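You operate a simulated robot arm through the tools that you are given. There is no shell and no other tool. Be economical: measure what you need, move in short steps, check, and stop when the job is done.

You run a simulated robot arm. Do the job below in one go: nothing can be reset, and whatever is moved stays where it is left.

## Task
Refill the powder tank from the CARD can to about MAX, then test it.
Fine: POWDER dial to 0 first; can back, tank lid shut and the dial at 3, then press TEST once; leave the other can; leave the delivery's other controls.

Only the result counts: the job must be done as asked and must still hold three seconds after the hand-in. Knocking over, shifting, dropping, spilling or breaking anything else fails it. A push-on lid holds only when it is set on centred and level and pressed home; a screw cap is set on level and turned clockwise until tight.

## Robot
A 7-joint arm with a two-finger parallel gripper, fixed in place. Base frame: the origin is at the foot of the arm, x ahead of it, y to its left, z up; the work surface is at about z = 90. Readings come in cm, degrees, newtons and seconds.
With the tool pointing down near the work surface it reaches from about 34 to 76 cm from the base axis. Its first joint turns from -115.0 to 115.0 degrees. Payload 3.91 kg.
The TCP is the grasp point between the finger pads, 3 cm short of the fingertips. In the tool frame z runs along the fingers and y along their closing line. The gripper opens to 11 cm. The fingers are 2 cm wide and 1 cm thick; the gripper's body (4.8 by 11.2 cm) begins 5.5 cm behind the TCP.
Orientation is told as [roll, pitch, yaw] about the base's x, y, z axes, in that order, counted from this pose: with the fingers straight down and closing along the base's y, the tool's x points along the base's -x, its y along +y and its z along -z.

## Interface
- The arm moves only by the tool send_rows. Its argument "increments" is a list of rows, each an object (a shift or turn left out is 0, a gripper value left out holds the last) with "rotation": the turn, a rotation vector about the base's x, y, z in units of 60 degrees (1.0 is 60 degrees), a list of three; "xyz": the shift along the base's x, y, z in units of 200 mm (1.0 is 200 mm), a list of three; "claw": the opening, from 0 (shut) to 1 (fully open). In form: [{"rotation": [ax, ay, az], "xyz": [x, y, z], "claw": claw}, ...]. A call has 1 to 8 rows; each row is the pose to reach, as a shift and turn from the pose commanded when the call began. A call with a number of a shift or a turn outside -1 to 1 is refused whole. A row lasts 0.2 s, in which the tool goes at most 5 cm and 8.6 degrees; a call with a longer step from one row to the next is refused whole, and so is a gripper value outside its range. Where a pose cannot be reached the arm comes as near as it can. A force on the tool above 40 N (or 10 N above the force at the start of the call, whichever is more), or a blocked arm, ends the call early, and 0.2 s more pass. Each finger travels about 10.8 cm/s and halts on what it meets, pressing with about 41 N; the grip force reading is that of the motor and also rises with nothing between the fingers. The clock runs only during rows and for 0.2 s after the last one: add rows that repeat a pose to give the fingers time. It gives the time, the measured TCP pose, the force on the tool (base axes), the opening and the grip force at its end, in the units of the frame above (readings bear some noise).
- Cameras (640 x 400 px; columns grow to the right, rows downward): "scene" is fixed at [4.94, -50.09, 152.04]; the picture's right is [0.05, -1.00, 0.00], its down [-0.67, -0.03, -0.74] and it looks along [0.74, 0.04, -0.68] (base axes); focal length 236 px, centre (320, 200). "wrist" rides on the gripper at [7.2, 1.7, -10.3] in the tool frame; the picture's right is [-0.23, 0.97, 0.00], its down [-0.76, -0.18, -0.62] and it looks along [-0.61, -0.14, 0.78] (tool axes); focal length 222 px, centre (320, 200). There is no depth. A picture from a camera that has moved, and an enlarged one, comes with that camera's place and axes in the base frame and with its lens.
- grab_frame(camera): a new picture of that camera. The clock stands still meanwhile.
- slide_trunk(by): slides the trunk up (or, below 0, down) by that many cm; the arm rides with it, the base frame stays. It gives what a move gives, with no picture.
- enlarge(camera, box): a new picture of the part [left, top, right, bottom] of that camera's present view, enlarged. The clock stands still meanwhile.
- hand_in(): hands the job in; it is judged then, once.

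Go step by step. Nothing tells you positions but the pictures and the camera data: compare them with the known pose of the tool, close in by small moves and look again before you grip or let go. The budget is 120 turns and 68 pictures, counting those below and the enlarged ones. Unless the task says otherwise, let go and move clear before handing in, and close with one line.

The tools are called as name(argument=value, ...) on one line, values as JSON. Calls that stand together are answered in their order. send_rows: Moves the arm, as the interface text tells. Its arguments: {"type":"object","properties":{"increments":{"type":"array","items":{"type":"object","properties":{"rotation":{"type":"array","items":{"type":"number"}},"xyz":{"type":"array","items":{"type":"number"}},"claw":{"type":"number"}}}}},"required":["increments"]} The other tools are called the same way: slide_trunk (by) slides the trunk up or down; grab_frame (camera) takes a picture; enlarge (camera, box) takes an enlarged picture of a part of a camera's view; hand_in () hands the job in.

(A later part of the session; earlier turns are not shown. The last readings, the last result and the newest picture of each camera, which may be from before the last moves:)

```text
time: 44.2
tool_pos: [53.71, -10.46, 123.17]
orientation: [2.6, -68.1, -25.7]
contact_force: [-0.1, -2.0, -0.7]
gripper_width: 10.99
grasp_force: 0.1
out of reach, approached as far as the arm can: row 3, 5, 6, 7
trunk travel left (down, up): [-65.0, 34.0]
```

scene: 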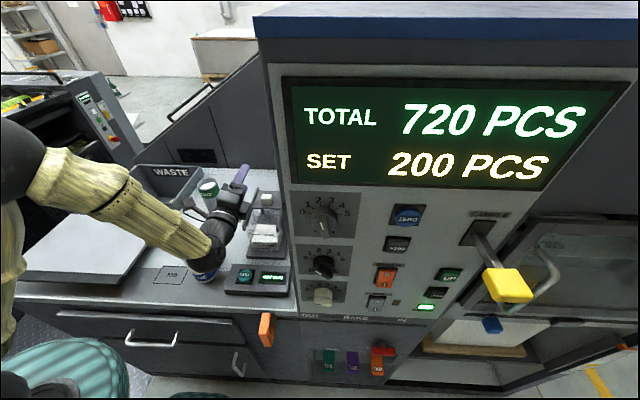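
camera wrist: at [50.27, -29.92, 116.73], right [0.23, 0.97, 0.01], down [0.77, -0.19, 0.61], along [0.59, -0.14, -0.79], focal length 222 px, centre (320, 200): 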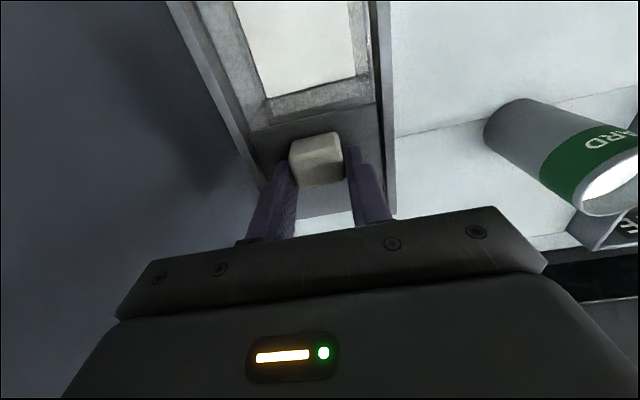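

send_rows(increments=[{"xyz": [0.05, 0.0, -0.15]}, {"xyz": [0.1, 0.05, -0.35], "rotation": [-0.04, 0.018, 0]}, {"xyz": [0.15, 0.15, -0.55], "rotation": [-0.04, 0.018, 0]}, {"xyz": [0.15, 0.2, -0.65], "rotation": [-0.04, 0.018, 0]}])

grab_frame(camera="wrist")

```text
time: 45.2
tool_pos: [53.17, -13.83, 119.94]
orientation: [-5.9, -69.0, -18.5]
contact_force: [-0.8, 1.0, -0.3]
gripper_width: 10.99
grasp_force: 0.2
out of reach, approached as far as the arm can: row 1, 2, 3, 4
trunk travel left (down, up): [-65.0, 34.0]
```

```text
32 pictures are left
camera wrist: at [42.62, -7.41, 116.7], right [0.47, 0.86, 0.18], down [-0.34, -0.01, 0.94], along [0.81, -0.5, 0.29], focal length 222 px, centre (320, 200)
```

wrist: 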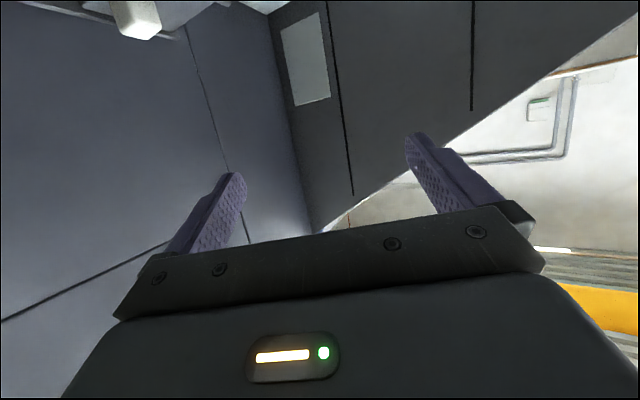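

The arm has drifted to a joint limit. I'll bring the tool back to pointing down above the table, then re-approach the can from there.

send_rows(increments=[{"xyz": [0, 0, 0.05], "rotation": [0.045, 0.132, 0]}, {"xyz": [0, 0, 0.1], "rotation": [0.09, 0.264, 0]}, {"xyz": [0, 0, 0.15], "rotation": [0.135, 0.396, 0]}, {"xyz": [0, 0, 0.2], "rotation": [0.18, 0.528, 0]}, {"xyz": [0, 0, 0.2], "rotation": [0.225, 0.66, 0]}, {"xyz": [0, 0, 0.2], "rotation": [0.27, 0.792, 0]}, {"xyz": [0, 0, 0.2], "rotation": [0.315, 0.924, 0]}])

grab_frame(camera="scene")

```text
time: 46.8
tool_pos: [53.03, -14.05, 123.83]
orientation: [-6.3, -10.5, -18.6]
contact_force: [0.6, 0.5, -0.1]
gripper_width: 11.0
grasp_force: 0.1
trunk travel left (down, up): [-65.0, 34.0]
```

```text
31 pictures are left
```

scene: 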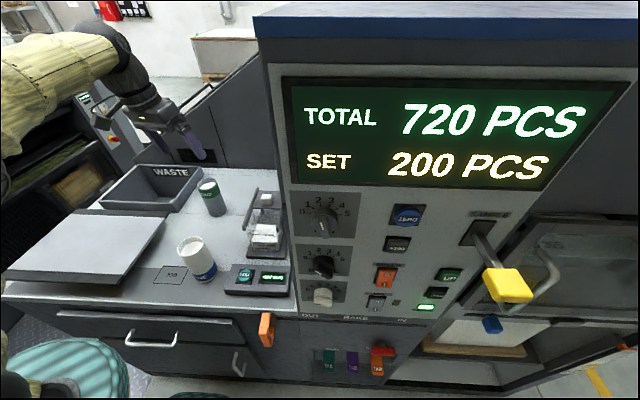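

The arm is free again. I'll move above the CARD can with a 30°-down tool.

send_rows(increments=[{"xyz": [0.1, 0.05, 0], "rotation": [0.098, -0.033, 0.019]}, {"xyz": [0.25, 0.12, 0], "rotation": [0.098, -0.033, 0.019]}])

send_rows(increments=[{"xyz": [0.05, 0.02, 0], "rotation": [-0.042, -0.125, 0]}, {"xyz": [0.1, 0.05, 0], "rotation": [-0.084, -0.25, 0]}, {"xyz": [0.15, 0.08, 0], "rotation": [-0.126, -0.375, 0]}, {"xyz": [0.2, 0.1, 0], "rotation": [-0.168, -0.5, 0]}, {"xyz": [0.25, 0.115, 0], "rotation": [-0.21, -0.625, 0]}, {"xyz": [0.25, 0.115, -0.1], "rotation": [-0.252, -0.75, 0]}, {"xyz": [0.25, 0.115, -0.2], "rotation": [-0.263, -0.782, 0]}])

grab_frame(camera="wrist")

```text
time: 47.4
tool_pos: [58.02, -11.66, 123.98]
orientation: [0.1, -10.6, -18.7]
contact_force: [0.6, -0.4, 0.5]
gripper_width: 11.0
grasp_force: 0.0
trunk travel left (down, up): [-65.0, 34.0]
```

```text
time: 49.0
tool_pos: [62.77, -9.09, 120.18]
orientation: [0.3, -60.2, -18.8]
contact_force: [0.3, -0.4, 0.0]
gripper_width: 10.98
grasp_force: 0.0
trunk travel left (down, up): [-65.0, 34.0]
```

```text
30 pictures are left
camera wrist: at [51.5, -3.54, 118.92], right [0.42, 0.89, 0.2], down [-0.21, -0.12, 0.97], along [0.88, -0.45, 0.14], focal length 222 px, centre (320, 200)
```

wrist: 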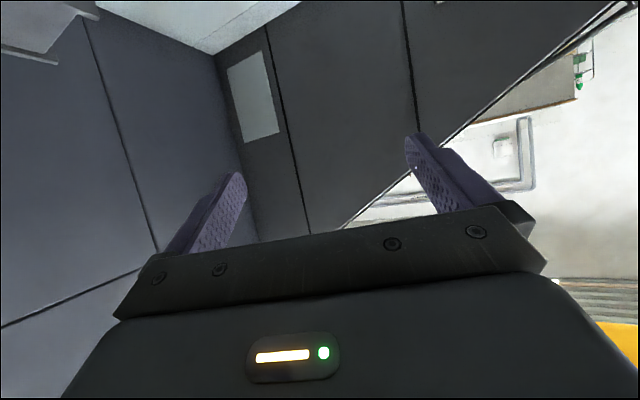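

send_rows(increments=[{"xyz": [0.005, -0.01, -0.2]}, {"xyz": [0.01, -0.015, -0.4]}, {"xyz": [0.01, -0.015, -0.58]}])

enlarge(camera="scene", box=[140, 130, 300, 230])

grab_frame(camera="wrist")

```text
time: 49.8
tool_pos: [62.98, -9.42, 108.56]
orientation: [0.2, -60.2, -18.5]
contact_force: [-0.9, 0.1, -2.0]
gripper_width: 10.98
grasp_force: 0.1
trunk travel left (down, up): [-65.0, 34.0]
```

```text
4.00 times, centred on (220, 180) of scene
camera zoom: at [4.94, -50.09, 152.04], right [0.05, -1.0, 0.0], down [-0.67, -0.03, -0.74], along [0.74, 0.04, -0.68], focal length 945 px, centre (720, 280)
```

zoom: 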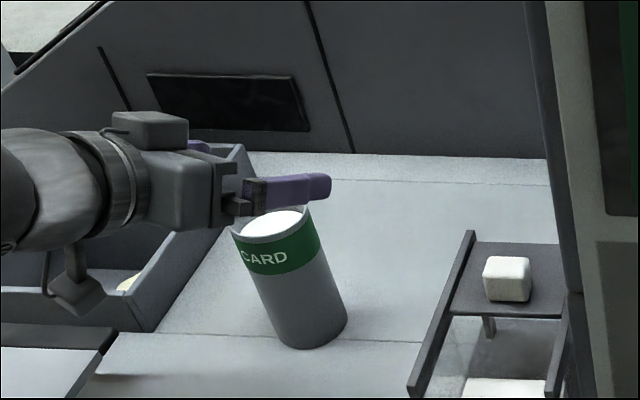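

```text
28 pictures are left
camera wrist: at [51.58, -3.94, 107.45], right [0.41, 0.89, 0.2], down [-0.21, -0.12, 0.97], along [0.89, -0.44, 0.14], focal length 222 px, centre (320, 200)
```

wrist: 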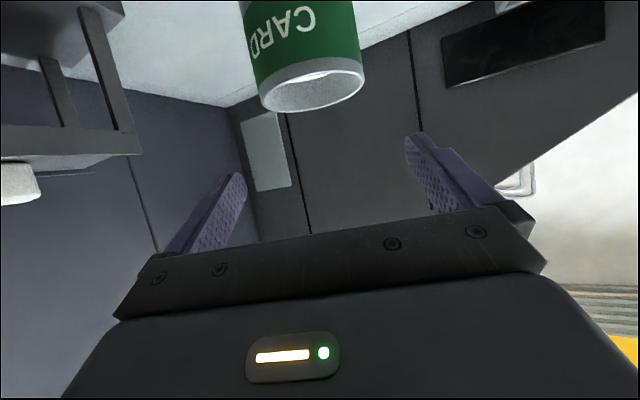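

The fingers are well placed over the can. With a small correction I'll descend around it.

send_rows(increments=[{"xyz": [0.02, 0.014, -0.15]}, {"xyz": [0.02, 0.014, -0.3]}, {"xyz": [0.02, 0.014, -0.42]}, {"xyz": [0.02, 0.014, -0.51]}])

enlarge(camera="scene", box=[140, 130, 300, 230])

grab_frame(camera="wrist")

```text
time: 50.8
tool_pos: [63.55, -9.32, 98.27]
orientation: [0.2, -60.2, -18.8]
contact_force: [0.2, -0.2, -0.4]
gripper_width: 11.01
grasp_force: 0.0
trunk travel left (down, up): [-65.0, 34.0]
```

```text
4.00 times, centred on (220, 180) of scene
camera zoom: at [4.94, -50.09, 152.04], right [0.05, -1.0, 0.0], down [-0.67, -0.03, -0.74], along [0.74, 0.04, -0.68], focal length 945 px, centre (720, 280)
```

zoom: 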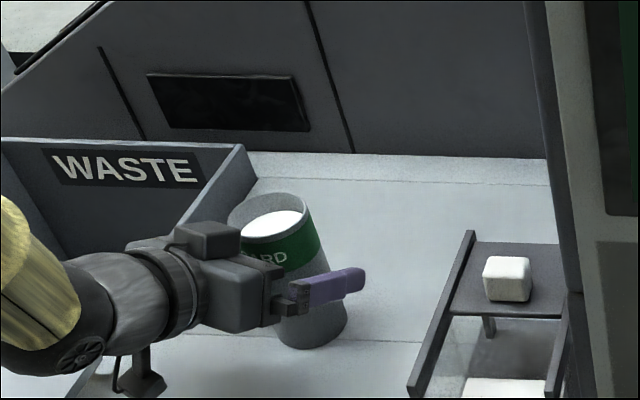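

```text
26 pictures are left
camera wrist: at [52.23, -3.72, 97.01], right [0.42, 0.89, 0.2], down [-0.21, -0.12, 0.97], along [0.88, -0.45, 0.14], focal length 222 px, centre (320, 200)
```

wrist: 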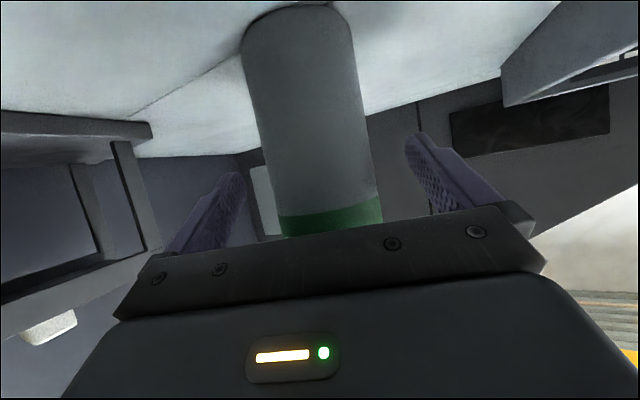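

The can is between the fingers, so I'll close gently.

send_rows(increments=[{"claw": 0.8}, {"claw": 0.7}, {"claw": 0.62}, {"claw": 0.5}, {"claw": 0.5}, {"claw": 0.5}])

```text
time: 52.2
tool_pos: [63.51, -9.26, 98.25]
orientation: [0.3, -60.2, -18.8]
contact_force: [1.4, 0.1, 0.5]
gripper_width: 6.06
grasp_force: 41.4
trunk travel left (down, up): [-65.0, 34.0]
```

The grip is firm at 6.06 cm. I'll lift slowly and check.

send_rows(increments=[{"xyz": [0, 0, 0.03], "claw": 0.3}, {"xyz": [0, 0, 0.1]}, {"xyz": [0, 0, 0.2]}, {"xyz": [0, 0, 0.33]}, {"xyz": [0, 0, 0.46]}, {"xyz": [0, 0, 0.6]}, {"xyz": [0, 0, 0.7]}, {"xyz": [0, 0, 0.75]}])

enlarge(camera="scene", box=[140, 110, 300, 210])

```text
time: 54.0
tool_pos: [63.41, -9.15, 113.27]
orientation: [0.3, -60.1, -18.7]
contact_force: [0.7, 0.5, -2.3]
gripper_width: 6.06
grasp_force: 41.3
trunk travel left (down, up): [-65.0, 34.0]
```

```text
4.00 times, centred on (220, 160) of scene
camera zoom: at [4.94, -50.09, 152.04], right [0.05, -1.0, 0.0], down [-0.67, -0.03, -0.74], along [0.74, 0.04, -0.68], focal length 945 px, centre (720, 360)
```

zoom: 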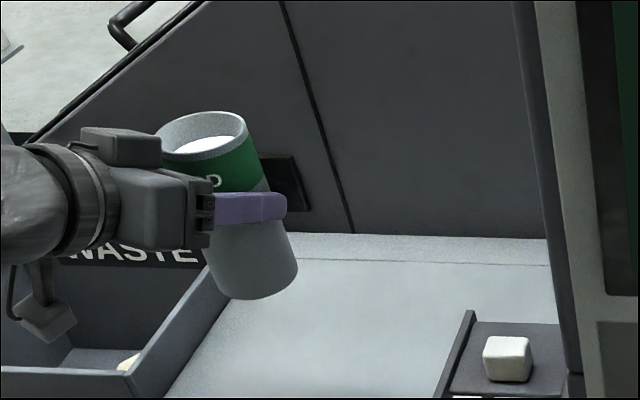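

The can is held level. I'll carry it to beside the tank, keeping it upright.

send_rows(increments=[{"xyz": [-0.02, -0.04, 0.05], "claw": 0.3}, {"xyz": [-0.1, -0.14, 0.15]}, {"xyz": [-0.19, -0.26, 0.2]}, {"xyz": [-0.28, -0.39, 0.2]}, {"xyz": [-0.38, -0.53, 0.2]}, {"xyz": [-0.48, -0.67, 0.2]}, {"xyz": [-0.57, -0.8, 0.2]}, {"xyz": [-0.61, -0.85, 0.2]}])

grab_frame(camera="scene")

```text
time: 55.8
tool_pos: [51.29, -26.54, 117.31]
orientation: [0.3, -60.2, -18.8]
contact_force: [-0.2, -1.1, -1.2]
gripper_width: 6.08
grasp_force: 41.3
trunk travel left (down, up): [-65.0, 34.0]
```

```text
24 pictures are left
```

scene: 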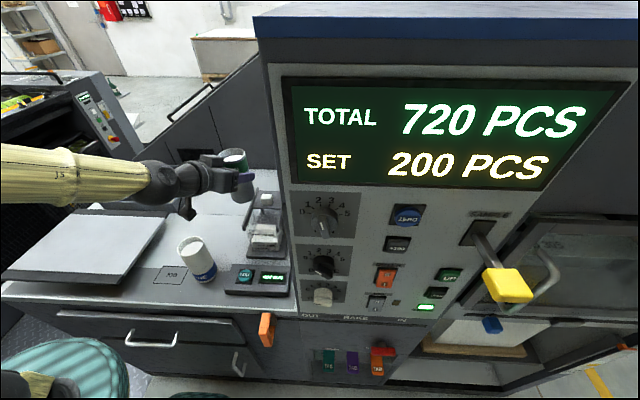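

Now I'll tilt in stages, mouth toward the tank.

send_rows(increments=[{"xyz": [0, 0, -0.05], "rotation": [0.0947, -0.0322, 0]}, {"xyz": [0, 0, -0.1], "rotation": [0.189, -0.0644, 0]}, {"xyz": [0, 0, -0.14], "rotation": [0.284, -0.0966, 0]}, {"xyz": [0, 0, -0.14], "rotation": [0.379, -0.129, 0]}, {"xyz": [0, 0, -0.14], "rotation": [0.473, -0.161, 0]}])

enlarge(camera="scene", box=[200, 140, 312, 260])

```text
time: 57.0
tool_pos: [51.25, -26.43, 114.57]
orientation: [49.6, -48.7, -59.9]
contact_force: [0.0, 0.5, -1.5]
gripper_width: 6.1
grasp_force: 41.2
trunk travel left (down, up): [-65.0, 34.0]
```

```text
3.33 times, centred on (256, 200) of scene
camera zoom: at [4.94, -50.09, 152.04], right [0.05, -1.0, 0.0], down [-0.67, -0.03, -0.74], along [0.74, 0.04, -0.68], focal length 787 px, centre (533, 200)
```

zoom: 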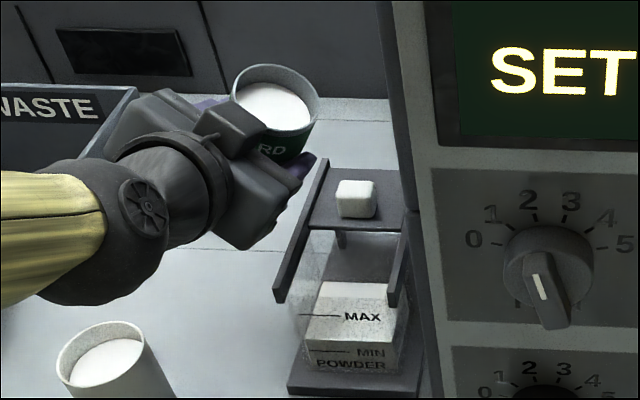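

The lip is over the tank opening and nothing is flowing yet. I'll tilt further.

send_rows(increments=[{"rotation": [0.0947, -0.0322, 0]}, {"rotation": [0.189, -0.0644, 0]}, {"rotation": [0.237, -0.0805, 0]}, {"rotation": [0.237, -0.0805, 0]}, {"rotation": [0.237, -0.0805, 0]}])

enlarge(camera="scene", box=[200, 140, 312, 260])

```text
time: 58.2
tool_pos: [51.23, -26.28, 114.64]
orientation: [63.7, -37.8, -69.8]
contact_force: [0.0, -0.4, -1.1]
gripper_width: 6.08
grasp_force: 41.0
trunk travel left (down, up): [-65.0, 34.0]
```

```text
3.33 times, centred on (256, 200) of scene
camera zoom: at [4.94, -50.09, 152.04], right [0.05, -1.0, 0.0], down [-0.67, -0.03, -0.74], along [0.74, 0.04, -0.68], focal length 787 px, centre (533, 200)
```

zoom: 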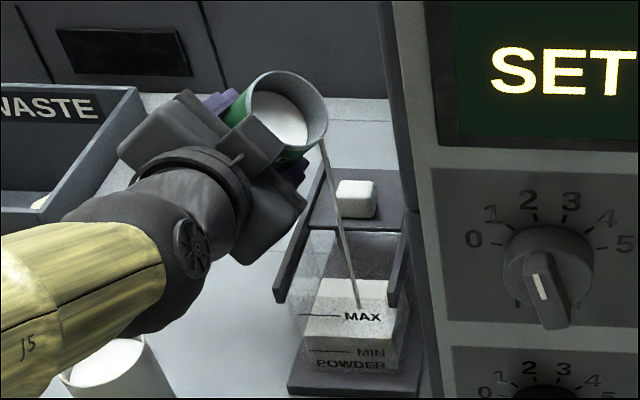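

Powder is flowing into the tank, so I'll hold and watch the level.

send_rows(increments=[{"xyz": [0, 0, 0]}, {"xyz": [0, 0, 0]}, {"xyz": [0, 0, 0]}, {"xyz": [0, 0, 0]}, {"xyz": [0, 0, 0]}])

enlarge(camera="scene", box=[240, 200, 312, 260])

```text
time: 59.4
tool_pos: [51.27, -26.38, 114.59]
orientation: [63.8, -37.8, -69.8]
contact_force: [-1.0, -0.6, -1.4]
gripper_width: 6.06
grasp_force: 41.7
trunk travel left (down, up): [-65.0, 34.0]
```

```text
6.67 times, centred on (276, 230) of scene
camera zoom: at [4.94, -50.09, 152.04], right [0.05, -1.0, 0.0], down [-0.67, -0.03, -0.74], along [0.74, 0.04, -0.68], focal length 1575 px, centre (613, 0)
```

zoom: 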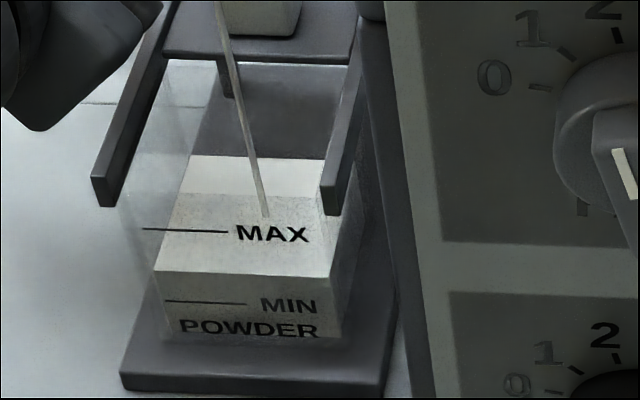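

The level is rising slowly, about 40% of the way from MIN to MAX. I'll tilt a little more.

send_rows(increments=[{"rotation": [0.063, -0.0215, 0]}, {"rotation": [0.095, -0.032, 0]}, {"rotation": [0.095, -0.032, 0]}, {"rotation": [0.095, -0.032, 0]}, {"rotation": [0.095, -0.032, 0]}, {"rotation": [0.095, -0.032, 0]}, {"rotation": [0.095, -0.032, 0]}])

enlarge(camera="scene", box=[240, 200, 312, 260])

```text
time: 61.0
tool_pos: [51.2, -26.34, 114.49]
orientation: [68.3, -33.1, -72.4]
contact_force: [-0.1, 0.6, -1.5]
gripper_width: 6.07
grasp_force: 41.1
trunk travel left (down, up): [-65.0, 34.0]
```

```text
6.67 times, centred on (276, 230) of scene
camera zoom: at [4.94, -50.09, 152.04], right [0.05, -1.0, 0.0], down [-0.67, -0.03, -0.74], along [0.74, 0.04, -0.68], focal length 1575 px, centre (613, 0)
```

zoom: 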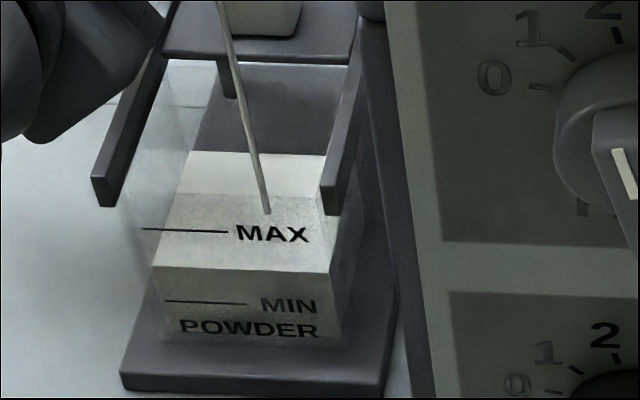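

send_rows(increments=[{"rotation": [0.079, -0.027, 0]}, {"rotation": [0.158, -0.054, 0]}, {"rotation": [0.158, -0.054, 0]}, {"rotation": [0.158, -0.054, 0]}, {"rotation": [0.158, -0.054, 0]}, {"rotation": [0.158, -0.054, 0]}, {"rotation": [0.158, -0.054, 0]}, {"rotation": [0.158, -0.054, 0]}])

enlarge(camera="scene", box=[210, 160, 306, 260])

```text
time: 62.8
tool_pos: [51.13, -26.35, 114.61]
orientation: [74.8, -24.8, -75.6]
contact_force: [0.5, -0.1, -1.1]
gripper_width: 6.08
grasp_force: 40.9
trunk travel left (down, up): [-65.0, 34.0]
```

```text
4.00 times, centred on (258, 210) of scene
camera zoom: at [4.94, -50.09, 152.04], right [0.05, -1.0, 0.0], down [-0.67, -0.03, -0.74], along [0.74, 0.04, -0.68], focal length 945 px, centre (568, 160)
```

zoom: 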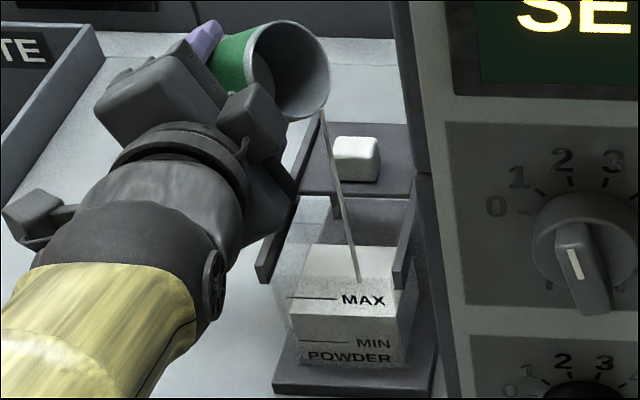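

It is about half full and rising steadily. I'll tilt a bit more and hold.

send_rows(increments=[{"rotation": [0.079, -0.027, 0]}, {"rotation": [0.11, -0.037, 0]}, {"rotation": [0.11, -0.037, 0]}, {"rotation": [0.11, -0.037, 0]}, {"rotation": [0.11, -0.037, 0]}, {"rotation": [0.11, -0.037, 0]}, {"rotation": [0.11, -0.037, 0]}, {"rotation": [0.11, -0.037, 0]}])

enlarge(camera="scene", box=[240, 200, 312, 260])

```text
time: 64.6
tool_pos: [51.25, -26.29, 114.45]
orientation: [78.7, -19.1, -77.1]
contact_force: [0.3, 0.5, -1.6]
gripper_width: 6.06
grasp_force: 41.1
trunk travel left (down, up): [-65.0, 34.0]
```

```text
6.67 times, centred on (276, 230) of scene
camera zoom: at [4.94, -50.09, 152.04], right [0.05, -1.0, 0.0], down [-0.67, -0.03, -0.74], along [0.74, 0.04, -0.68], focal length 1575 px, centre (613, 0)
```

zoom: 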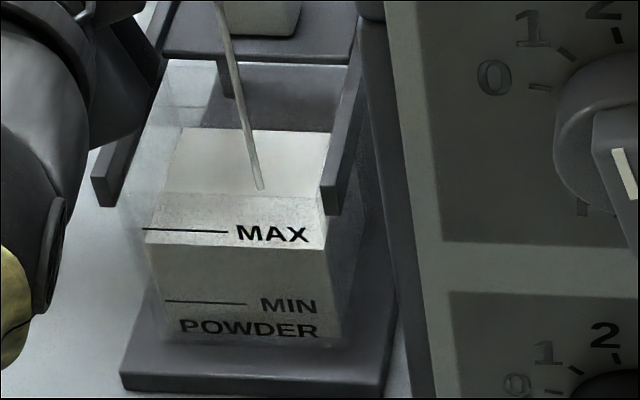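

The level is just below MAX, so I'll stop the pour now by tilting back.

send_rows(increments=[{"rotation": [-0.127, 0.043, 0]}, {"rotation": [-0.254, 0.086, 0]}, {"rotation": [-0.381, 0.13, 0]}, {"rotation": [-0.508, 0.173, 0]}])

enlarge(camera="scene", box=[240, 200, 312, 260])

```text
time: 65.6
tool_pos: [51.16, -26.32, 114.34]
orientation: [55.4, -44.8, -64.2]
contact_force: [-0.4, 0.3, -1.0]
gripper_width: 6.06
grasp_force: 41.1
trunk travel left (down, up): [-65.0, 34.0]
```

```text
6.67 times, centred on (276, 230) of scene
camera zoom: at [4.94, -50.09, 152.04], right [0.05, -1.0, 0.0], down [-0.67, -0.03, -0.74], along [0.74, 0.04, -0.68], focal length 1575 px, centre (613, 0)
```

zoom: 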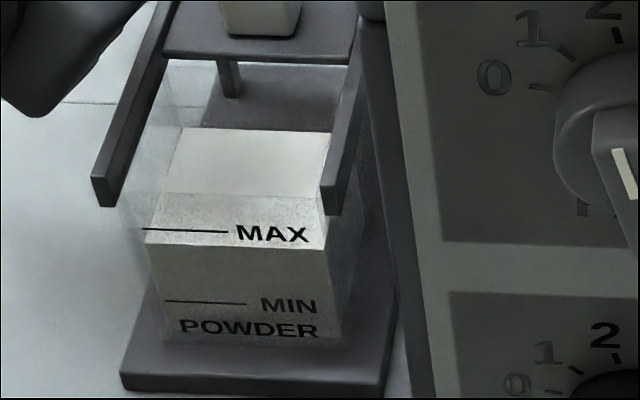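

Flow has stopped. I'll zoom in to judge the level against MAX.

enlarge(camera="scene", box=[258, 225, 294, 255])

```text
13.33 times, centred on (276, 240) of scene
camera zoom: at [4.94, -50.09, 152.04], right [0.05, -1.0, 0.0], down [-0.67, -0.03, -0.74], along [0.74, 0.04, -0.68], focal length 3150 px, centre (907, -333)
```

zoom: 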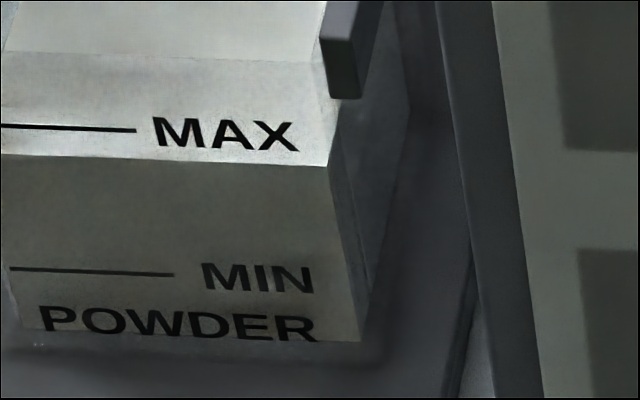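

The level is about 78% of the way from MIN to MAX. I'll do one short top-up.

send_rows(increments=[{"rotation": [0.127, -0.043, 0]}, {"rotation": [0.254, -0.086, 0]}, {"rotation": [0.381, -0.13, 0]}, {"rotation": [0.49, -0.167, 0]}, {"rotation": [0.49, -0.167, 0]}, {"rotation": [0.49, -0.167, 0]}, {"rotation": [0.381, -0.13, 0]}, {"rotation": [0.254, -0.086, 0]}])

send_rows(increments=[{"rotation": [-0.127, 0.043, 0]}, {"rotation": [-0.254, 0.086, 0]}])

enlarge(camera="scene", box=[258, 225, 294, 255])

```text
time: 67.4
tool_pos: [51.24, -26.22, 114.59]
orientation: [68.8, -32.4, -72.6]
contact_force: [-0.5, 0.5, -1.4]
gripper_width: 6.07
grasp_force: 41.2
trunk travel left (down, up): [-65.0, 34.0]
```

```text
time: 68.0
tool_pos: [51.17, -26.3, 114.53]
orientation: [55.5, -44.9, -64.3]
contact_force: [0.7, 0.0, -1.2]
gripper_width: 6.06
grasp_force: 40.9
trunk travel left (down, up): [-65.0, 34.0]
```

```text
13.33 times, centred on (276, 240) of scene
camera zoom: at [4.94, -50.09, 152.04], right [0.05, -1.0, 0.0], down [-0.67, -0.03, -0.74], along [0.74, 0.04, -0.68], focal length 3150 px, centre (907, -333)
```

zoom: 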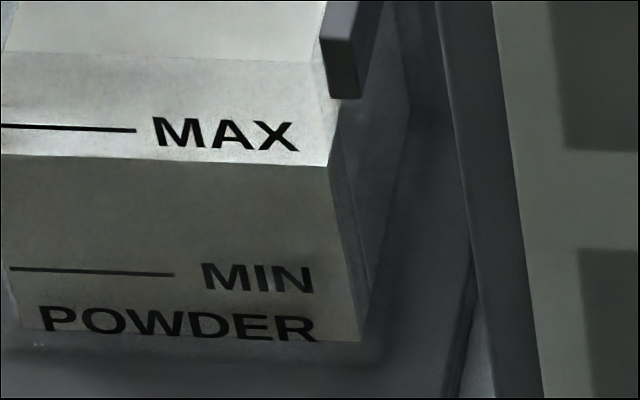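

There was no flow at that tilt, so I'll go to about 70° and watch.

send_rows(increments=[{"rotation": [0.127, -0.043, 0]}, {"rotation": [0.254, -0.086, 0]}, {"rotation": [0.381, -0.13, 0]}, {"rotation": [0.508, -0.173, 0]}, {"rotation": [0.585, -0.199, 0]}, {"rotation": [0.585, -0.199, 0]}])

enlarge(camera="scene", box=[240, 200, 312, 260])

```text
time: 69.4
tool_pos: [51.2, -26.42, 114.45]
orientation: [81.5, -14.7, -77.7]
contact_force: [-0.4, 0.0, -1.3]
gripper_width: 6.05
grasp_force: 41.0
trunk travel left (down, up): [-65.0, 34.0]
```

```text
6.67 times, centred on (276, 230) of scene
camera zoom: at [4.94, -50.09, 152.04], right [0.05, -1.0, 0.0], down [-0.67, -0.03, -0.74], along [0.74, 0.04, -0.68], focal length 1575 px, centre (613, 0)
```

zoom: 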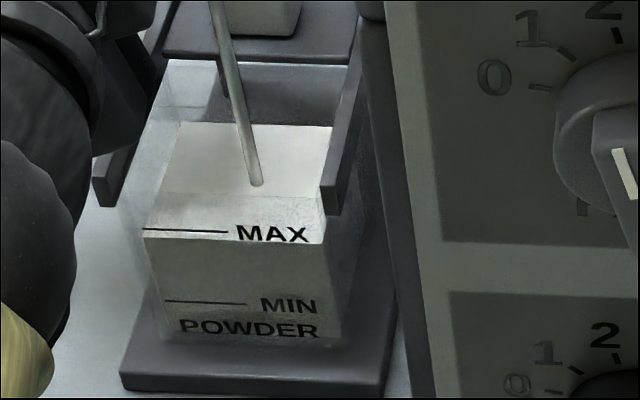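

send_rows(increments=[{"xyz": [0, 0, 0]}, {"rotation": [-0.127, 0.043, 0]}, {"rotation": [-0.254, 0.086, 0]}, {"rotation": [-0.381, 0.13, 0]}, {"rotation": [-0.508, 0.173, 0]}])

enlarge(camera="scene", box=[258, 225, 294, 255])

```text
time: 70.6
tool_pos: [51.22, -26.24, 114.39]
orientation: [60.1, -41.2, -67.3]
contact_force: [-0.3, 0.3, -1.7]
gripper_width: 6.07
grasp_force: 41.4
trunk travel left (down, up): [-65.0, 34.0]
```

```text
13.33 times, centred on (276, 240) of scene
camera zoom: at [4.94, -50.09, 152.04], right [0.05, -1.0, 0.0], down [-0.67, -0.03, -0.74], along [0.74, 0.04, -0.68], focal length 3150 px, centre (907, -333)
```

zoom: 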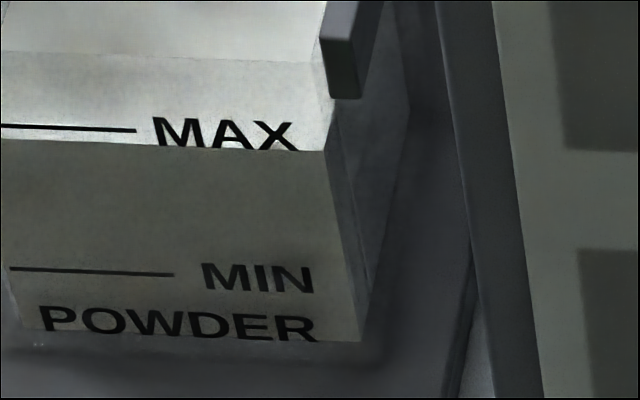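

The level is at 88%. One more short pour at about 72°.

send_rows(increments=[{"rotation": [0.127, -0.043, 0]}, {"rotation": [0.254, -0.086, 0]}, {"rotation": [0.381, -0.13, 0]}, {"rotation": [0.508, -0.173, 0]}, {"rotation": [0.545, -0.185, 0]}, {"rotation": [0.545, -0.185, 0]}, {"rotation": [0.418, -0.142, 0]}, {"rotation": [0.291, -0.099, 0]}])

send_rows(increments=[{"rotation": [-0.127, 0.043, 0]}, {"rotation": [-0.254, 0.086, 0]}])

enlarge(camera="scene", box=[258, 225, 294, 255])

```text
time: 72.4
tool_pos: [51.26, -26.31, 114.32]
orientation: [73.6, -26.5, -75.0]
contact_force: [-0.5, 0.3, -1.0]
gripper_width: 6.08
grasp_force: 41.3
trunk travel left (down, up): [-65.0, 34.0]
```

```text
time: 73.0
tool_pos: [51.22, -26.22, 114.51]
orientation: [62.0, -39.5, -68.6]
contact_force: [0.1, 0.2, -1.1]
gripper_width: 6.05
grasp_force: 41.1
trunk travel left (down, up): [-65.0, 34.0]
```

```text
13.33 times, centred on (276, 240) of scene
camera zoom: at [4.94, -50.09, 152.04], right [0.05, -1.0, 0.0], down [-0.67, -0.03, -0.74], along [0.74, 0.04, -0.68], focal length 3150 px, centre (907, -333)
```

zoom: 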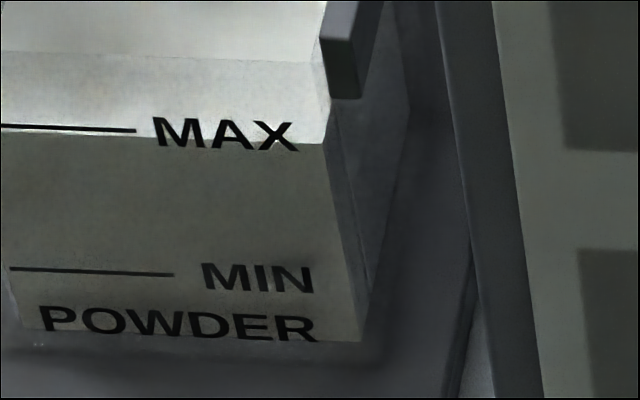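

The level is at about 94%. One last brief pour of the same size.

send_rows(increments=[{"rotation": [0.127, -0.043, 0]}, {"rotation": [0.254, -0.086, 0]}, {"rotation": [0.381, -0.13, 0]}, {"rotation": [0.508, -0.173, 0]}, {"rotation": [0.55, -0.187, 0]}, {"rotation": [0.55, -0.187, 0]}, {"rotation": [0.423, -0.144, 0]}, {"rotation": [0.296, -0.101, 0]}])

send_rows(increments=[{"rotation": [-0.127, 0.043, 0]}, {"rotation": [-0.254, 0.086, 0]}, {"rotation": [-0.381, 0.13, 0]}])

enlarge(camera="scene", box=[258, 225, 294, 255])

```text
time: 74.8
tool_pos: [51.23, -26.23, 114.37]
orientation: [75.2, -24.3, -75.6]
contact_force: [-0.2, 0.2, -1.9]
gripper_width: 6.1
grasp_force: 40.7
trunk travel left (down, up): [-65.0, 34.0]
```

```text
time: 75.6
tool_pos: [51.1, -26.24, 114.42]
orientation: [57.3, -43.5, -65.5]
contact_force: [-1.5, -0.4, -1.0]
gripper_width: 6.1
grasp_force: 41.2
trunk travel left (down, up): [-65.0, 34.0]
```

```text
13.33 times, centred on (276, 240) of scene
camera zoom: at [4.94, -50.09, 152.04], right [0.05, -1.0, 0.0], down [-0.67, -0.03, -0.74], along [0.74, 0.04, -0.68], focal length 3150 px, centre (907, -333)
```

zoom: 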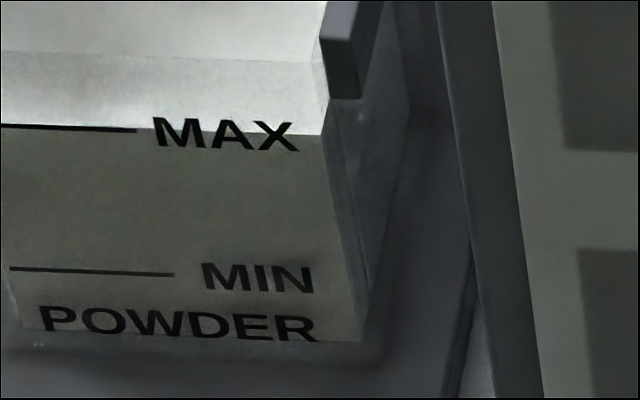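

The level is right at MAX. I'll bring the can upright and rise.

send_rows(increments=[{"rotation": [-0.119, 0.0404, 0]}, {"rotation": [-0.238, 0.0808, 0]}, {"xyz": [0, 0, 0.05], "rotation": [-0.356, 0.121, 0]}, {"xyz": [0, 0, 0.1], "rotation": [-0.475, 0.162, 0]}, {"xyz": [0, 0, 0.15], "rotation": [-0.594, 0.202, 0]}, {"xyz": [0, 0, 0.15], "rotation": [-0.594, 0.202, 0]}])

```text
time: 77.0
tool_pos: [51.09, -26.23, 117.51]
orientation: [0.1, -60.3, -18.6]
contact_force: [-0.3, -0.1, -2.0]
gripper_width: 6.05
grasp_force: 41.0
trunk travel left (down, up): [-65.0, 34.0]
```

The can is upright again. I'll carry it back above its spot.

send_rows(increments=[{"xyz": [0.03, 0.05, 0]}, {"xyz": [0.12, 0.17, 0]}, {"xyz": [0.22, 0.3, 0]}, {"xyz": [0.32, 0.44, 0]}, {"xyz": [0.42, 0.58, -0.05]}, {"xyz": [0.51, 0.71, -0.1]}, {"xyz": [0.59, 0.81, -0.17]}, {"xyz": [0.62, 0.85, -0.21]}])

```text
time: 78.8
tool_pos: [63.63, -9.27, 113.33]
orientation: [0.2, -60.2, -18.8]
contact_force: [0.1, -0.2, -1.9]
gripper_width: 6.04
grasp_force: 41.2
trunk travel left (down, up): [-65.0, 34.0]
```

send_rows(increments=[{"xyz": [-0.004, 0, -0.1]}, {"xyz": [-0.004, 0, -0.25]}, {"xyz": [-0.004, 0, -0.4]}, {"xyz": [-0.004, 0, -0.53]}, {"xyz": [-0.004, 0, -0.64]}, {"xyz": [-0.004, 0, -0.7]}, {"xyz": [-0.004, 0, -0.735]}, {"xyz": [-0.004, 0, -0.748]}])

enlarge(camera="scene", box=[140, 130, 300, 230])

```text
time: 80.6
tool_pos: [63.48, -9.07, 98.49]
orientation: [0.4, -60.5, -18.9]
contact_force: [1.2, 0.1, 10.0]
gripper_width: 6.1
grasp_force: 41.2
trunk travel left (down, up): [-65.0, 34.0]
```

```text
4.00 times, centred on (220, 180) of scene
camera zoom: at [4.94, -50.09, 152.04], right [0.05, -1.0, 0.0], down [-0.67, -0.03, -0.74], along [0.74, 0.04, -0.68], focal length 945 px, centre (720, 280)
```

zoom: 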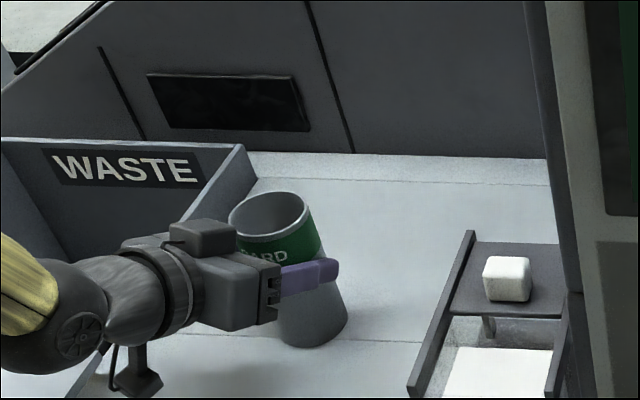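

The can touches the surface at its old spot. I'll release it and rise straight up.

send_rows(increments=[{"claw": 0.57}, {"claw": 0.65}, {"claw": 0.8}, {"claw": 1}, {"xyz": [0, 0, 0.1], "claw": 1}, {"xyz": [0, 0, 0.3], "claw": 1}, {"xyz": [0, 0, 0.5], "claw": 1}, {"xyz": [0, 0, 0.7], "claw": 1}])

send_rows(increments=[{"xyz": [0, 0, 0.15]}, {"xyz": [0, 0, 0.35]}, {"xyz": [-0.05, -0.02, 0.45], "rotation": [0.042, 0.125, 0]}, {"xyz": [-0.1, -0.05, 0.45], "rotation": [0.084, 0.25, 0]}, {"xyz": [-0.15, -0.1, 0.45], "rotation": [0.126, 0.375, 0]}, {"xyz": [-0.2, -0.15, 0.45], "rotation": [0.168, 0.5, 0]}, {"xyz": [-0.25, -0.2, 0.45], "rotation": [0.21, 0.625, 0]}, {"xyz": [-0.3, -0.25, 0.45], "rotation": [0.252, 0.75, 0]}])

grab_frame(camera="scene")

```text
time: 82.4
tool_pos: [63.32, -8.99, 112.09]
orientation: [0.2, -60.1, -18.7]
contact_force: [1.1, 0.0, -0.2]
gripper_width: 11.01
grasp_force: 0.1
trunk travel left (down, up): [-65.0, 34.0]
```

```text
time: 84.2
tool_pos: [57.36, -14.4, 121.22]
orientation: [0.1, -12.6, -18.8]
contact_force: [-0.1, -0.9, -0.1]
gripper_width: 11.01
grasp_force: 0.1
trunk travel left (down, up): [-65.0, 34.0]
```

```text
9 pictures are left
```

scene: 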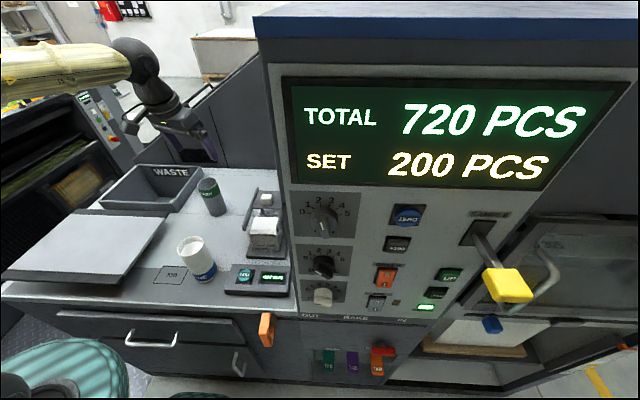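

CARD is back in place and standing. Now to the lid: I'll make the tool vertical and move above the knob.

send_rows(increments=[{"xyz": [0, -0.1, 0], "rotation": [0.034, 0.1, 0], "claw": 0.45}, {"xyz": [0, -0.2, 0], "rotation": [0.068, 0.199, 0], "claw": 0.45}])

send_rows(increments=[{"xyz": [0, -0.1, 0], "rotation": [0, 0, 0.1]}, {"xyz": [0, -0.2, 0], "rotation": [0, 0, 0.2]}, {"xyz": [0, -0.35, 0], "rotation": [0, 0, 0.313]}, {"xyz": [0, -0.5, 0], "rotation": [0, 0, 0.313]}, {"xyz": [0, -0.66, 0], "rotation": [0, 0, 0.313]}])

```text
time: 84.8
tool_pos: [57.53, -18.27, 121.23]
orientation: [0.1, 0.0, -18.7]
contact_force: [0.0, 0.0, 0.6]
gripper_width: 4.97
grasp_force: 0.0
trunk travel left (down, up): [-65.0, 34.0]
```

```text
time: 86.0
tool_pos: [57.64, -31.95, 121.22]
orientation: [0.1, 0.0, 0.0]
contact_force: [-0.7, -1.2, 0.0]
gripper_width: 4.96
grasp_force: 0.0
trunk travel left (down, up): [-65.0, 34.0]
```

send_rows(increments=[{"xyz": [-0.02, 0.017, -0.2]}, {"xyz": [-0.02, 0.017, -0.4]}, {"xyz": [-0.02, 0.017, -0.58]}, {"xyz": [-0.02, 0.017, -0.7]}, {"xyz": [-0.02, 0.017, -0.74]}, {"xyz": [-0.02, 0.017, -0.74], "claw": 0.25}, {"xyz": [-0.02, 0.017, -0.74], "claw": 0.15}, {"xyz": [-0.02, 0.017, -0.74], "claw": 0.15}])

```text
time: 87.8
tool_pos: [57.05, -31.4, 106.59]
orientation: [0.0, -0.1, 0.0]
contact_force: [-1.5, -15.4, 1.2]
gripper_width: 3.18
grasp_force: 45.0
trunk travel left (down, up): [-65.0, 34.0]
```

The knob is gripped. I'll slide the lid shut toward -x.

send_rows(increments=[{"xyz": [-0.04, -0.005, -0.005]}, {"xyz": [-0.1, -0.007, -0.007]}, {"xyz": [-0.16, -0.007, -0.007]}, {"xyz": [-0.22, -0.007, -0.007]}, {"xyz": [-0.29, -0.007, -0.007]}, {"xyz": [-0.36, -0.007, -0.007]}, {"xyz": [-0.41, -0.007, -0.007]}, {"xyz": [-0.435, -0.007, -0.007]}])

```text
time: 89.6
tool_pos: [48.94, -31.47, 106.6]
orientation: [-0.4, -0.8, 0.1]
contact_force: [5.2, -7.8, 0.4]
gripper_width: 3.18
grasp_force: 45.4
trunk travel left (down, up): [-65.0, 34.0]
stopped in row 8: the force on the tool passed its limit (the readings are from after the stop); the commanded pose is now the measured one
```

send_rows(increments=[{"xyz": [-0.015, -0.003, 0]}, {"xyz": [-0.03, -0.003, 0]}, {"xyz": [-0.045, -0.003, 0]}])

enlarge(camera="scene", box=[176, 170, 304, 250])

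```text
time: 90.4
tool_pos: [48.68, -31.45, 106.56]
orientation: [-0.4, -1.0, 0.1]
contact_force: [33.7, -12.5, 3.5]
gripper_width: 3.19
grasp_force: 45.0
trunk travel left (down, up): [-65.0, 34.0]
```

```text
5.00 times, centred on (240, 210) of scene
camera zoom: at [4.94, -50.09, 152.04], right [0.05, -1.0, 0.0], down [-0.67, -0.03, -0.74], along [0.74, 0.04, -0.68], focal length 1181 px, centre (720, 150)
```

zoom: 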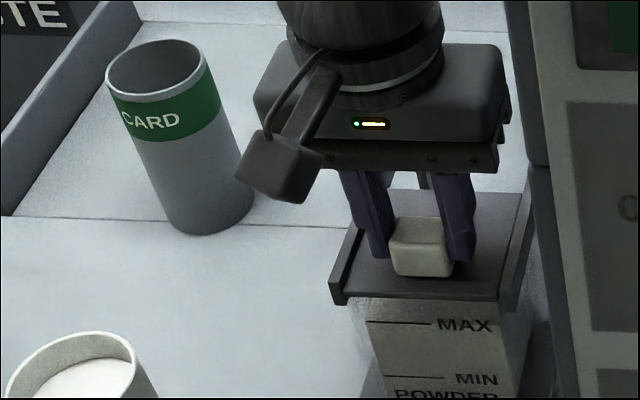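

The lid is shut, with the knob exactly where it started. I'll release, rise, then head back to the POWDER dial.

send_rows(increments=[{"xyz": [0.012, 0, 0]}, {"xyz": [0.012, 0, 0], "claw": 0.45}, {"xyz": [0.012, 0, 0], "claw": 0.45}, {"xyz": [0.012, 0, 0.15]}, {"xyz": [0.012, 0, 0.35]}, {"xyz": [0, 0.05, 0.55]}, {"xyz": [-0.15, 0.1, 0.7], "claw": 0.28}, {"xyz": [-0.3, 0.1, 0.8], "claw": 0.28}])

send_rows(increments=[{"xyz": [-0.15, 0, 0.05]}, {"xyz": [-0.35, 0, 0.05]}, {"xyz": [-0.55, 0, 0.05]}, {"xyz": [-0.75, 0, 0.05]}])

```text
time: 92.2
tool_pos: [41.99, -29.36, 122.48]
orientation: [-0.3, -0.7, 0.2]
contact_force: [0.5, -0.3, 0.0]
gripper_width: 3.07
grasp_force: 0.0
trunk travel left (down, up): [-65.0, 34.0]
```

```text
time: 93.2
tool_pos: [26.85, -29.33, 123.47]
orientation: [-0.3, -0.8, 0.1]
contact_force: [0.2, 0.7, -0.5]
gripper_width: 3.08
grasp_force: 0.0
trunk travel left (down, up): [-65.0, 34.0]
```

send_rows(increments=[{"xyz": [-0.12, 0, 0], "rotation": [0.0835, -0.0641, -0.0835]}, {"xyz": [-0.25, -0.05, 0], "rotation": [0.167, -0.1282, -0.167]}, {"xyz": [-0.4, -0.1, 0], "rotation": [0.2505, -0.1923, -0.2505]}, {"xyz": [-0.55, -0.2, 0], "rotation": [0.334, -0.2565, -0.334]}, {"xyz": [-0.68, -0.3, 0], "rotation": [0.4175, -0.3206, -0.4175]}, {"xyz": [-0.68, -0.4, 0], "rotation": [0.501, -0.3848, -0.501]}, {"xyz": [-0.68, -0.5, 0], "rotation": [0.5845, -0.4489, -0.5845]}, {"xyz": [-0.68, -0.6, 0], "rotation": [0.668, -0.513, -0.668]}])

send_rows(increments=[{"xyz": [0, -0.05, 0], "rotation": [0.0835, -0.0641, -0.0835]}, {"xyz": [0, -0.1, -0.05], "rotation": [0.167, -0.1282, -0.167]}, {"xyz": [0, -0.15, -0.15], "rotation": [0.2505, -0.1923, -0.2505]}, {"xyz": [0, -0.2, -0.3], "rotation": [0.334, -0.2565, -0.334]}, {"xyz": [0, -0.25, -0.45], "rotation": [0.4175, -0.3206, -0.4175]}, {"xyz": [0, -0.3, -0.6], "rotation": [0.501, -0.3848, -0.501]}, {"xyz": [0, -0.35, -0.75], "rotation": [0.5845, -0.4489, -0.5845]}, {"xyz": [0, -0.4, -0.9], "rotation": [0.668, -0.513, -0.668]}])

```text
time: 95.0
tool_pos: [13.82, -41.41, 123.53]
orientation: [48.3, -12.7, -48.9]
contact_force: [0.4, -0.8, 0.0]
gripper_width: 3.1
grasp_force: 0.1
trunk travel left (down, up): [-65.0, 34.0]
```

```text
time: 96.8
tool_pos: [13.72, -49.42, 105.55]
orientation: [89.7, 14.9, -90.8]
contact_force: [-0.9, 0.3, 0.2]
gripper_width: 3.07
grasp_force: 0.1
trunk travel left (down, up): [-65.0, 34.0]
```

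I'm back at the dial with the same grip angle. I'll advance around the wing and check.

send_rows(increments=[{"xyz": [0.05, -0.004, -0.17]}, {"xyz": [0.25, -0.004, -0.17]}, {"xyz": [0.43, -0.004, -0.17]}, {"xyz": [0.525, -0.004, -0.17]}])

enlarge(camera="wrist", box=[220, 80, 420, 240])

```text
time: 97.8
tool_pos: [24.33, -49.33, 101.98]
orientation: [89.5, 14.8, -90.7]
contact_force: [-1.0, 0.0, 0.3]
gripper_width: 3.1
grasp_force: 0.0
trunk travel left (down, up): [-65.0, 34.0]
```

```text
2.50 times, centred on (320, 160) of wrist
camera zoom: at [14.06, -42.71, 105.45], right [0.0, -0.47, 0.88], down [-0.63, -0.68, -0.36], along [0.77, -0.56, -0.3], focal length 555 px, centre (320, 300)
```

zoom: 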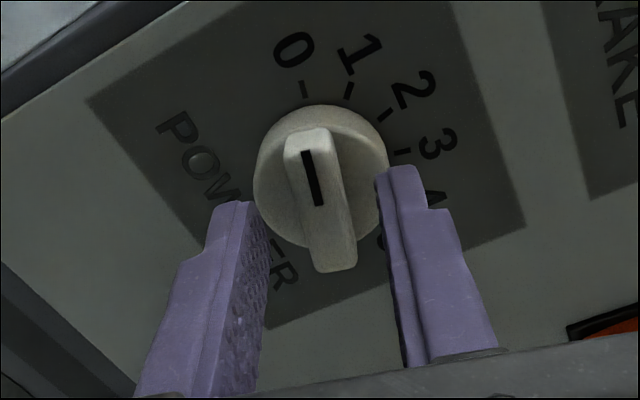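

Good alignment. I'll close on the wing and turn +90° in two calls, with a look at the end.

send_rows(increments=[{"xyz": [0, -0.005, 0.005], "claw": 0.05}, {"xyz": [0, -0.005, 0.005], "claw": 0.05}, {"xyz": [0, -0.005, 0.005], "claw": 0.05}])

send_rows(increments=[{"rotation": [0.125, 0, 0]}, {"rotation": [0.25, 0, 0]}, {"rotation": [0.375, 0, 0]}, {"rotation": [0.5, 0, 0]}, {"rotation": [0.625, 0, 0]}, {"rotation": [0.75, 0, 0]}, {"rotation": [0.875, 0, 0]}, {"rotation": [1.0, 0, 0]}])

```text
time: 98.6
tool_pos: [24.2, -49.39, 102.15]
orientation: [89.4, 14.9, -90.7]
contact_force: [3.9, 8.0, -9.8]
gripper_width: 1.29
grasp_force: 45.3
trunk travel left (down, up): [-65.0, 34.0]
```

```text
time: 100.4
tool_pos: [24.25, -49.46, 102.13]
orientation: [86.0, 75.0, -93.6]
contact_force: [13.6, 15.6, -31.0]
gripper_width: 1.3
grasp_force: 44.5
trunk travel left (down, up): [-65.0, 34.0]
```

send_rows(increments=[{"xyz": [0, 0.005, -0.009], "rotation": [0.1, 0, 0]}, {"xyz": [0, 0.005, -0.009], "rotation": [0.2, 0, 0]}, {"xyz": [0, 0.005, -0.009], "rotation": [0.33, 0, 0]}, {"xyz": [0, 0.005, -0.009], "rotation": [0.44, 0, 0]}, {"xyz": [0, 0.005, -0.009], "rotation": [0.5, 0, 0]}])

enlarge(camera="wrist", box=[220, 80, 420, 240])

```text
time: 101.6
tool_pos: [24.26, -49.55, 102.13]
orientation: [-87.3, 75.1, 93.0]
contact_force: [14.3, 0.7, -7.6]
gripper_width: 1.27
grasp_force: 45.4
trunk travel left (down, up): [-65.0, 34.0]
```

```text
2.50 times, centred on (320, 160) of wrist
camera zoom: at [14.04, -53.11, 108.71], right [0.0, -0.88, -0.47], down [-0.63, 0.36, -0.68], along [0.77, 0.3, -0.56], focal length 555 px, centre (320, 300)
```

zoom: 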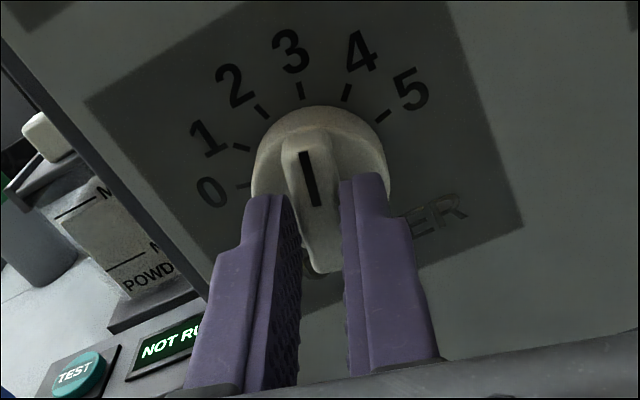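

The dial is at 3. I'll release, back off and unroll.

send_rows(increments=[{"claw": 0.28}, {"claw": 0.28}, {"xyz": [-0.2, 0, 0]}, {"xyz": [-0.4, 0, 0]}, {"xyz": [-0.55, 0, 0], "rotation": [-0.125, 0, 0]}, {"xyz": [-0.55, 0, 0.1], "rotation": [-0.25, 0, 0]}, {"xyz": [-0.55, 0, 0.2], "rotation": [-0.375, 0, 0]}, {"xyz": [-0.55, 0, 0.2], "rotation": [-0.5, 0, 0]}])

send_rows(increments=[{"rotation": [-0.125, 0, 0]}, {"rotation": [-0.25, 0, 0]}, {"rotation": [-0.375, 0, 0]}, {"rotation": [-0.5, 0, 0]}, {"rotation": [-0.625, 0, 0]}, {"rotation": [-0.75, 0, 0]}, {"rotation": [-0.875, 0, 0]}, {"rotation": [-1.0, 0, 0]}])

enlarge(camera="scene", box=[220, 220, 364, 310])

```text
time: 103.4
tool_pos: [13.14, -49.47, 106.24]
orientation: [87.1, 74.7, -92.8]
contact_force: [0.9, 0.4, -0.2]
gripper_width: 3.09
grasp_force: 0.0
trunk travel left (down, up): [-65.0, 34.0]
```

```text
time: 105.2
tool_pos: [12.97, -49.36, 106.16]
orientation: [89.6, 14.6, -90.8]
contact_force: [0.1, -0.4, 0.5]
gripper_width: 3.07
grasp_force: 0.1
trunk travel left (down, up): [-65.0, 34.0]
```

```text
4.44 times, centred on (292, 265) of scene
camera zoom: at [4.94, -50.09, 152.04], right [0.05, -1.0, 0.0], down [-0.67, -0.03, -0.74], along [0.74, 0.04, -0.68], focal length 1050 px, centre (444, -89)
```

zoom: 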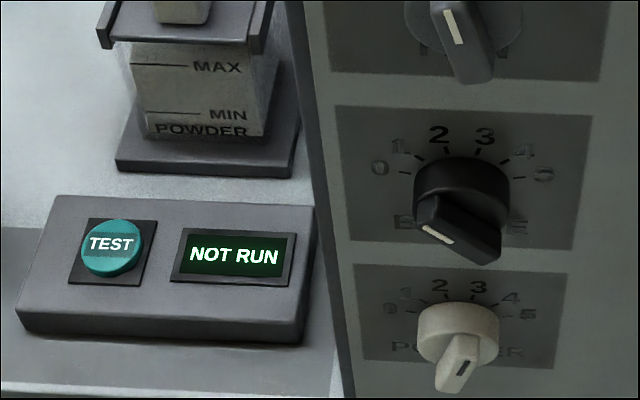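

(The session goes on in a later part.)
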